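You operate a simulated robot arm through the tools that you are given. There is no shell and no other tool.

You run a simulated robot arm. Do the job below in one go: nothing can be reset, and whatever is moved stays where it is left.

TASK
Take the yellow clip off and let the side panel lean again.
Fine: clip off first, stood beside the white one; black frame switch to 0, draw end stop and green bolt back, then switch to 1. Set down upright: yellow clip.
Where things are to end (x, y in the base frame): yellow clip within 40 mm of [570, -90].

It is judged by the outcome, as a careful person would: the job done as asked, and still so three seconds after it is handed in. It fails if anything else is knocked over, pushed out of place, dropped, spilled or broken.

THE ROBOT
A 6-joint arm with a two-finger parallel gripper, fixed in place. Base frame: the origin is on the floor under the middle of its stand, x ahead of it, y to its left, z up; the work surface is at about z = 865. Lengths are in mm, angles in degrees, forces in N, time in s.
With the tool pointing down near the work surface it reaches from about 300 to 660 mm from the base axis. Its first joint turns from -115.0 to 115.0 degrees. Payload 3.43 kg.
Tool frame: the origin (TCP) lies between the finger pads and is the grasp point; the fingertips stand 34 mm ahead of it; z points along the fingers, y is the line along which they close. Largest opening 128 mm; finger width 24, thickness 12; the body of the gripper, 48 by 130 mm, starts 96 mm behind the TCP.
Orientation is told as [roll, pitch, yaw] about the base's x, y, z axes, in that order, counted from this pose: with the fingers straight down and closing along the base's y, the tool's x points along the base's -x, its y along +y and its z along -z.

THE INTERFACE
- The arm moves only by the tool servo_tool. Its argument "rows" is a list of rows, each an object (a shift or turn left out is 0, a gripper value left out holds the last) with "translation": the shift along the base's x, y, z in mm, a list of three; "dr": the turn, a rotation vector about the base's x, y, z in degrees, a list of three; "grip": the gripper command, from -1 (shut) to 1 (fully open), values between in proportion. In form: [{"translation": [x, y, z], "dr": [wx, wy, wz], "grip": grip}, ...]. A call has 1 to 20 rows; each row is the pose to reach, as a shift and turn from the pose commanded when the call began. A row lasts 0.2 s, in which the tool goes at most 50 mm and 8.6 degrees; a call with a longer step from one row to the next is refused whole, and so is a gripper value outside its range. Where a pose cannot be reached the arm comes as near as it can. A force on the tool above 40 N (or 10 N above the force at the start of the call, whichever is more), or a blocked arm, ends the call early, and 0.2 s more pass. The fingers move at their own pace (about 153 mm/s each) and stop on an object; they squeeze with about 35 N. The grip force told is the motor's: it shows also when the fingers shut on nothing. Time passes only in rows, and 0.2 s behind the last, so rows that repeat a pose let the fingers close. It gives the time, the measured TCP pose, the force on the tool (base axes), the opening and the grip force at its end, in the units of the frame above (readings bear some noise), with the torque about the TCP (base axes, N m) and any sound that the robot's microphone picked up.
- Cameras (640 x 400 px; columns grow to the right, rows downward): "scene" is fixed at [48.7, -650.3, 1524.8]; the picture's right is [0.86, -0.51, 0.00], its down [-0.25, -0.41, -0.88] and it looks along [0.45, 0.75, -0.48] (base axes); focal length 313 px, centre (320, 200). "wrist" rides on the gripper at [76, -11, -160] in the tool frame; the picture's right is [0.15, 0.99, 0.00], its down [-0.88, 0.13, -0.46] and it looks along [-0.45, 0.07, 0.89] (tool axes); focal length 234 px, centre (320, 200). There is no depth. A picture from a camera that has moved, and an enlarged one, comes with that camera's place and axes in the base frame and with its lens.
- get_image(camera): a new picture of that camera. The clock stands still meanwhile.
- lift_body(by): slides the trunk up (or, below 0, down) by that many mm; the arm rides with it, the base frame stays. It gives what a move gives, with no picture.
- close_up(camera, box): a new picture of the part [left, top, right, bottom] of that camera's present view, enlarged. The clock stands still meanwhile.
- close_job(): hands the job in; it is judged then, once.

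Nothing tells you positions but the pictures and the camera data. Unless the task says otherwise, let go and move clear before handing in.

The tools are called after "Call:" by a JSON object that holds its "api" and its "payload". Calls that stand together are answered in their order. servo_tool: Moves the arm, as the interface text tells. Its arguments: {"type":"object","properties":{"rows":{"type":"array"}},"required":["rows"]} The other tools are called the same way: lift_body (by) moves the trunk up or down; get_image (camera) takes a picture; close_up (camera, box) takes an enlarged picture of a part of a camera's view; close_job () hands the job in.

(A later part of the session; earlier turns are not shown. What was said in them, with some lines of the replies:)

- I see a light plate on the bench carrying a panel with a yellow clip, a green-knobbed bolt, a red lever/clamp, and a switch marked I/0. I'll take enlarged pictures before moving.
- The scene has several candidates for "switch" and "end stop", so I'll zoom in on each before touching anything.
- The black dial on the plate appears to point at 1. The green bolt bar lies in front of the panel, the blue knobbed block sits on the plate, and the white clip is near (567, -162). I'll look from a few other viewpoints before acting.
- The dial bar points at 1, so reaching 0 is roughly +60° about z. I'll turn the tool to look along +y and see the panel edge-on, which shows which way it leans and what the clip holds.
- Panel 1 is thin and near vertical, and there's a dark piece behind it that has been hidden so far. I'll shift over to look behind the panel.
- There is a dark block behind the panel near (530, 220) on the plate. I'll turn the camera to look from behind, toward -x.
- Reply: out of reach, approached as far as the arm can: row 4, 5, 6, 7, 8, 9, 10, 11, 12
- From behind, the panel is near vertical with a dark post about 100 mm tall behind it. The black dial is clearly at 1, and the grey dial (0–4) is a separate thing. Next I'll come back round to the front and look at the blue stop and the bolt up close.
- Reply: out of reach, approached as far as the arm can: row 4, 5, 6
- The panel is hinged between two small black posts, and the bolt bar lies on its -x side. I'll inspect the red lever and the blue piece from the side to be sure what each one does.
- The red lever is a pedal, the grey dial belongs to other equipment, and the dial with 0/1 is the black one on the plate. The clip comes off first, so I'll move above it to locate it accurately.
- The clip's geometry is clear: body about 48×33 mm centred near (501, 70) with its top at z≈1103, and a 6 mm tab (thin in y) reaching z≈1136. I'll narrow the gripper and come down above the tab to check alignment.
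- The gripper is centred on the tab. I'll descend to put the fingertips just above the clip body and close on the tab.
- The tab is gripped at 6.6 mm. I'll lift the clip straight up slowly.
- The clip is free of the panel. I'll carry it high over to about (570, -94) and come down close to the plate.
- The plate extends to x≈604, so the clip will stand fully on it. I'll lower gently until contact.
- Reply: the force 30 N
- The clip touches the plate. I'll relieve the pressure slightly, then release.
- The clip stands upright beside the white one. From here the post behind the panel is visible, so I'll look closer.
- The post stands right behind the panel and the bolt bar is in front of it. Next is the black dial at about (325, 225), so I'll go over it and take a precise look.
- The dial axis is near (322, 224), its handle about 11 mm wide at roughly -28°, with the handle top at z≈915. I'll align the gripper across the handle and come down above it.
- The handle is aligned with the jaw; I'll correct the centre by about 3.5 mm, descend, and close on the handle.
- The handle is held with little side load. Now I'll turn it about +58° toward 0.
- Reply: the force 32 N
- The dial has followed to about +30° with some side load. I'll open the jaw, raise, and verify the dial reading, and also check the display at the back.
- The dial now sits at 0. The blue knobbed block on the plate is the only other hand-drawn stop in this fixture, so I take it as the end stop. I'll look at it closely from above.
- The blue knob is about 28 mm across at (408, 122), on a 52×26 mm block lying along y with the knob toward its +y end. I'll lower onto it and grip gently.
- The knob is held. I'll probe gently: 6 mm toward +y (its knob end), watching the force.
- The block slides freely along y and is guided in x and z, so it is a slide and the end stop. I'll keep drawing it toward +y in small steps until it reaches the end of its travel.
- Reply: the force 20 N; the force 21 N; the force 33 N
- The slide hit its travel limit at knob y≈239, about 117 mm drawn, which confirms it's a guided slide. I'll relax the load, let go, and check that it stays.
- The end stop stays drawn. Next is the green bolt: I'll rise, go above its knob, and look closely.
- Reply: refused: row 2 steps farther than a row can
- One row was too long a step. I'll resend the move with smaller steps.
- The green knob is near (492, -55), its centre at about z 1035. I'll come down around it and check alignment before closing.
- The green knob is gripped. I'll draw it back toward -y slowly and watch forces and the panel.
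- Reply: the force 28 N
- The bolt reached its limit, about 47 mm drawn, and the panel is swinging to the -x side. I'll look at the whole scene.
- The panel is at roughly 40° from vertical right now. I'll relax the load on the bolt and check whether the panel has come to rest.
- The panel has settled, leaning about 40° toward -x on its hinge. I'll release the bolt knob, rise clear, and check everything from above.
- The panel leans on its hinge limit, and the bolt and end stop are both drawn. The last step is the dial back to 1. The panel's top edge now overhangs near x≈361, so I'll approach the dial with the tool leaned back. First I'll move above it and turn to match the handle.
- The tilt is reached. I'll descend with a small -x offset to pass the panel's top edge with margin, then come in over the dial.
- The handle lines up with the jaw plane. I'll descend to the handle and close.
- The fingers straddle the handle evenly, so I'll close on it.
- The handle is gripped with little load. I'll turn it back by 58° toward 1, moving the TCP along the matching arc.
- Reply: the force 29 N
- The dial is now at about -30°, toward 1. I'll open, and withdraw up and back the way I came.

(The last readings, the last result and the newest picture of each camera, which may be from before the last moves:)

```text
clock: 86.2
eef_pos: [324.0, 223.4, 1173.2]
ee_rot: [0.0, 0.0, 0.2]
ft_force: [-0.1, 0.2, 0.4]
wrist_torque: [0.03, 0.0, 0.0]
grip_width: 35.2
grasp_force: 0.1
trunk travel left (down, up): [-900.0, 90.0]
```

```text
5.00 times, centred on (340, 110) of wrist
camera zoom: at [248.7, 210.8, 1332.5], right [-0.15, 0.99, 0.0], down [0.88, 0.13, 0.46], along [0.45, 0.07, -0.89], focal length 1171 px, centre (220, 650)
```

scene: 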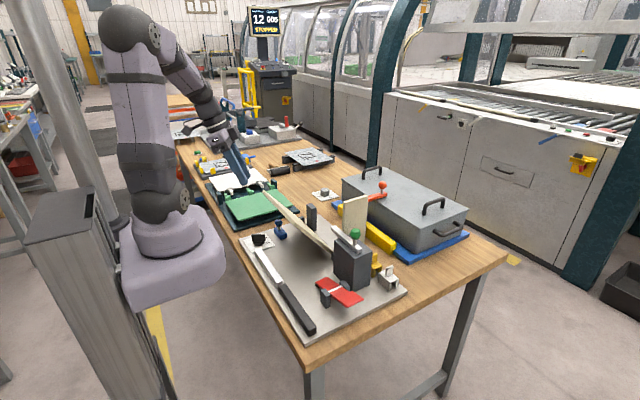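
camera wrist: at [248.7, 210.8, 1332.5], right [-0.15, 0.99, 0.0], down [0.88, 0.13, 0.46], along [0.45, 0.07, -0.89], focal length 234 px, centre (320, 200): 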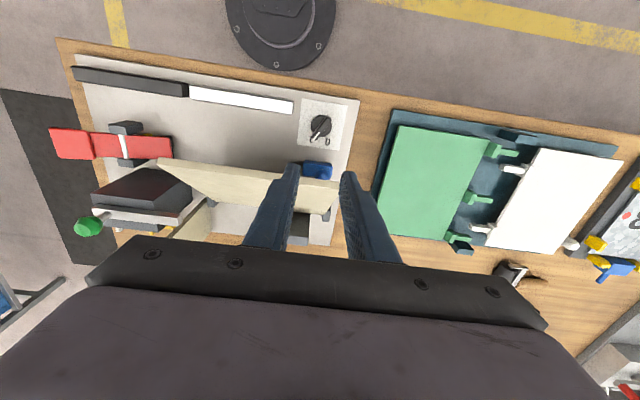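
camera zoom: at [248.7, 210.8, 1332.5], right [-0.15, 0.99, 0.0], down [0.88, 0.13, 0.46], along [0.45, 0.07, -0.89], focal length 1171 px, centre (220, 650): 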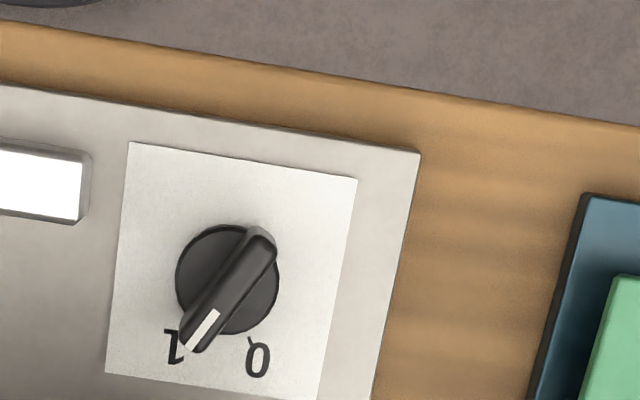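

The dial reads 1 again, matching the starting orientation. I'll move the arm clear and up, then do a final check of every item.

Call:
{"api": "servo_tool", "payload": {"rows": [{"translation": [0, 0, 40]}, {"translation": [10, -30, 70]}, {"translation": [20, -65, 100]}, {"translation": [30, -100, 120]}, {"translation": [40, -140, 120]}, {"translation": [50, -180, 120]}, {"translation": [60, -220, 120]}, {"translation": [60, -220, 120]}]}}

Call:
{"api": "get_image", "payload": {"camera": "wrist"}}

Call:
{"api": "close_up", "payload": {"camera": "scene", "box": [230, 170, 420, 330]}}

Call:
{"api": "close_up", "payload": {"camera": "wrist", "box": [220, 60, 460, 240]}}

```text
clock: 88.0
eef_pos: [382.9, 3.1, 1292.0]
ee_rot: [-0.1, 0.0, 0.1]
ft_force: [-0.3, 0.1, 0.4]
wrist_torque: [-0.02, 0.01, 0.02]
grip_width: 35.1
grasp_force: 0.0
trunk travel left (down, up): [-900.0, 90.0]
```

```text
taken
camera wrist: at [306.6, -9.1, 1452.1], right [-0.15, 0.99, 0.0], down [0.88, 0.13, 0.46], along [0.45, 0.07, -0.89], focal length 234 px, centre (320, 200)
```

wrist: 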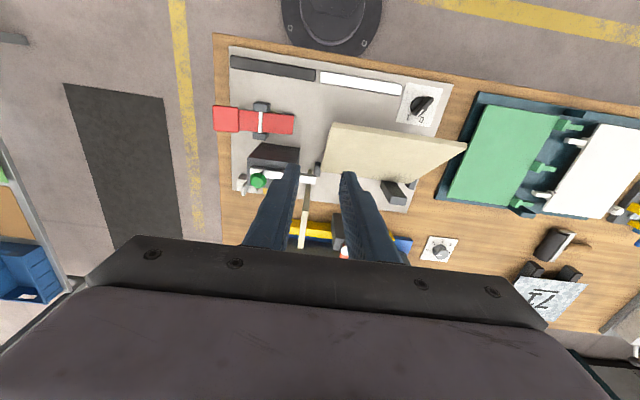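

```text
2.50 times, centred on (325, 250) of scene
camera zoom: at [48.7, -650.3, 1524.8], right [0.86, -0.51, 0.0], down [-0.25, -0.41, -0.88], along [0.45, 0.75, -0.48], focal length 782 px, centre (308, 75)
```

zoom: 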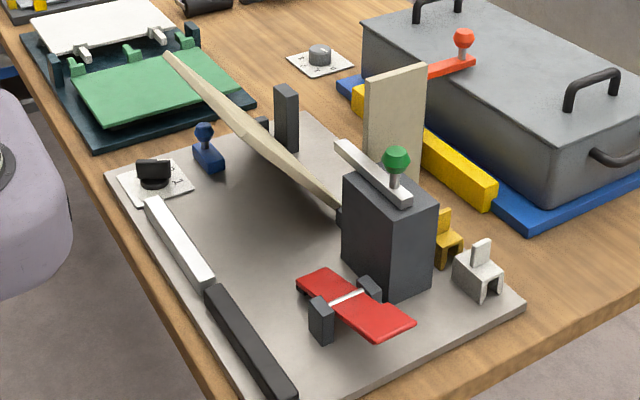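

```text
2.22 times, centred on (340, 150) of wrist
camera zoom: at [306.6, -9.1, 1452.1], right [-0.15, 0.99, 0.0], down [0.88, 0.13, 0.46], along [0.45, 0.07, -0.89], focal length 520 px, centre (276, 311)
```

zoom: 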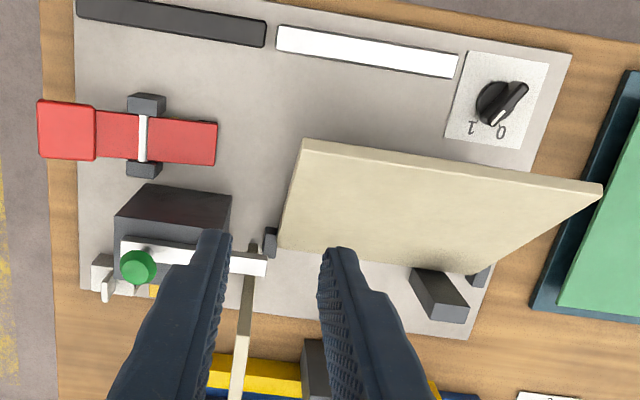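

All items check out:
- The yellow clip stands upright beside the white one, at about (569, -93).
- The blue end stop is drawn to its limit and the green bolt is drawn back.
- The panel leans on its hinge, the black dial is back at 1, and the gripper is clear.

I'm handing the job in.

Call:
{"api": "close_job", "payload": {}}

```text
The job is handed in.
```

The yellow clip is off and the side panel is leaning again, at about 40° toward the robot. I've handed the job in. No result has come back yet.

- **Yellow clip:** it stands upright on the plate beside the white one, at about (569, -93), roughly 3 mm from the target.
- **Black switch:** I turned it to 0 before drawing anything, then back to 1 at the end. It matches its starting position.
- **End stop:** nothing on the bench is labelled "end stop". I took it to be the blue knobbed slide on the plate and drew it about 117 mm toward +y, to the end of its travel. I couldn't confirm that this is the part you meant.
- **Green bolt:** I drew it back about 47 mm to its limit. The panel swung down by itself once the bolt cleared it, before the switch went back to 1.

In the final pictures nothing else looks knocked over or moved, and the gripper is empty and clear.
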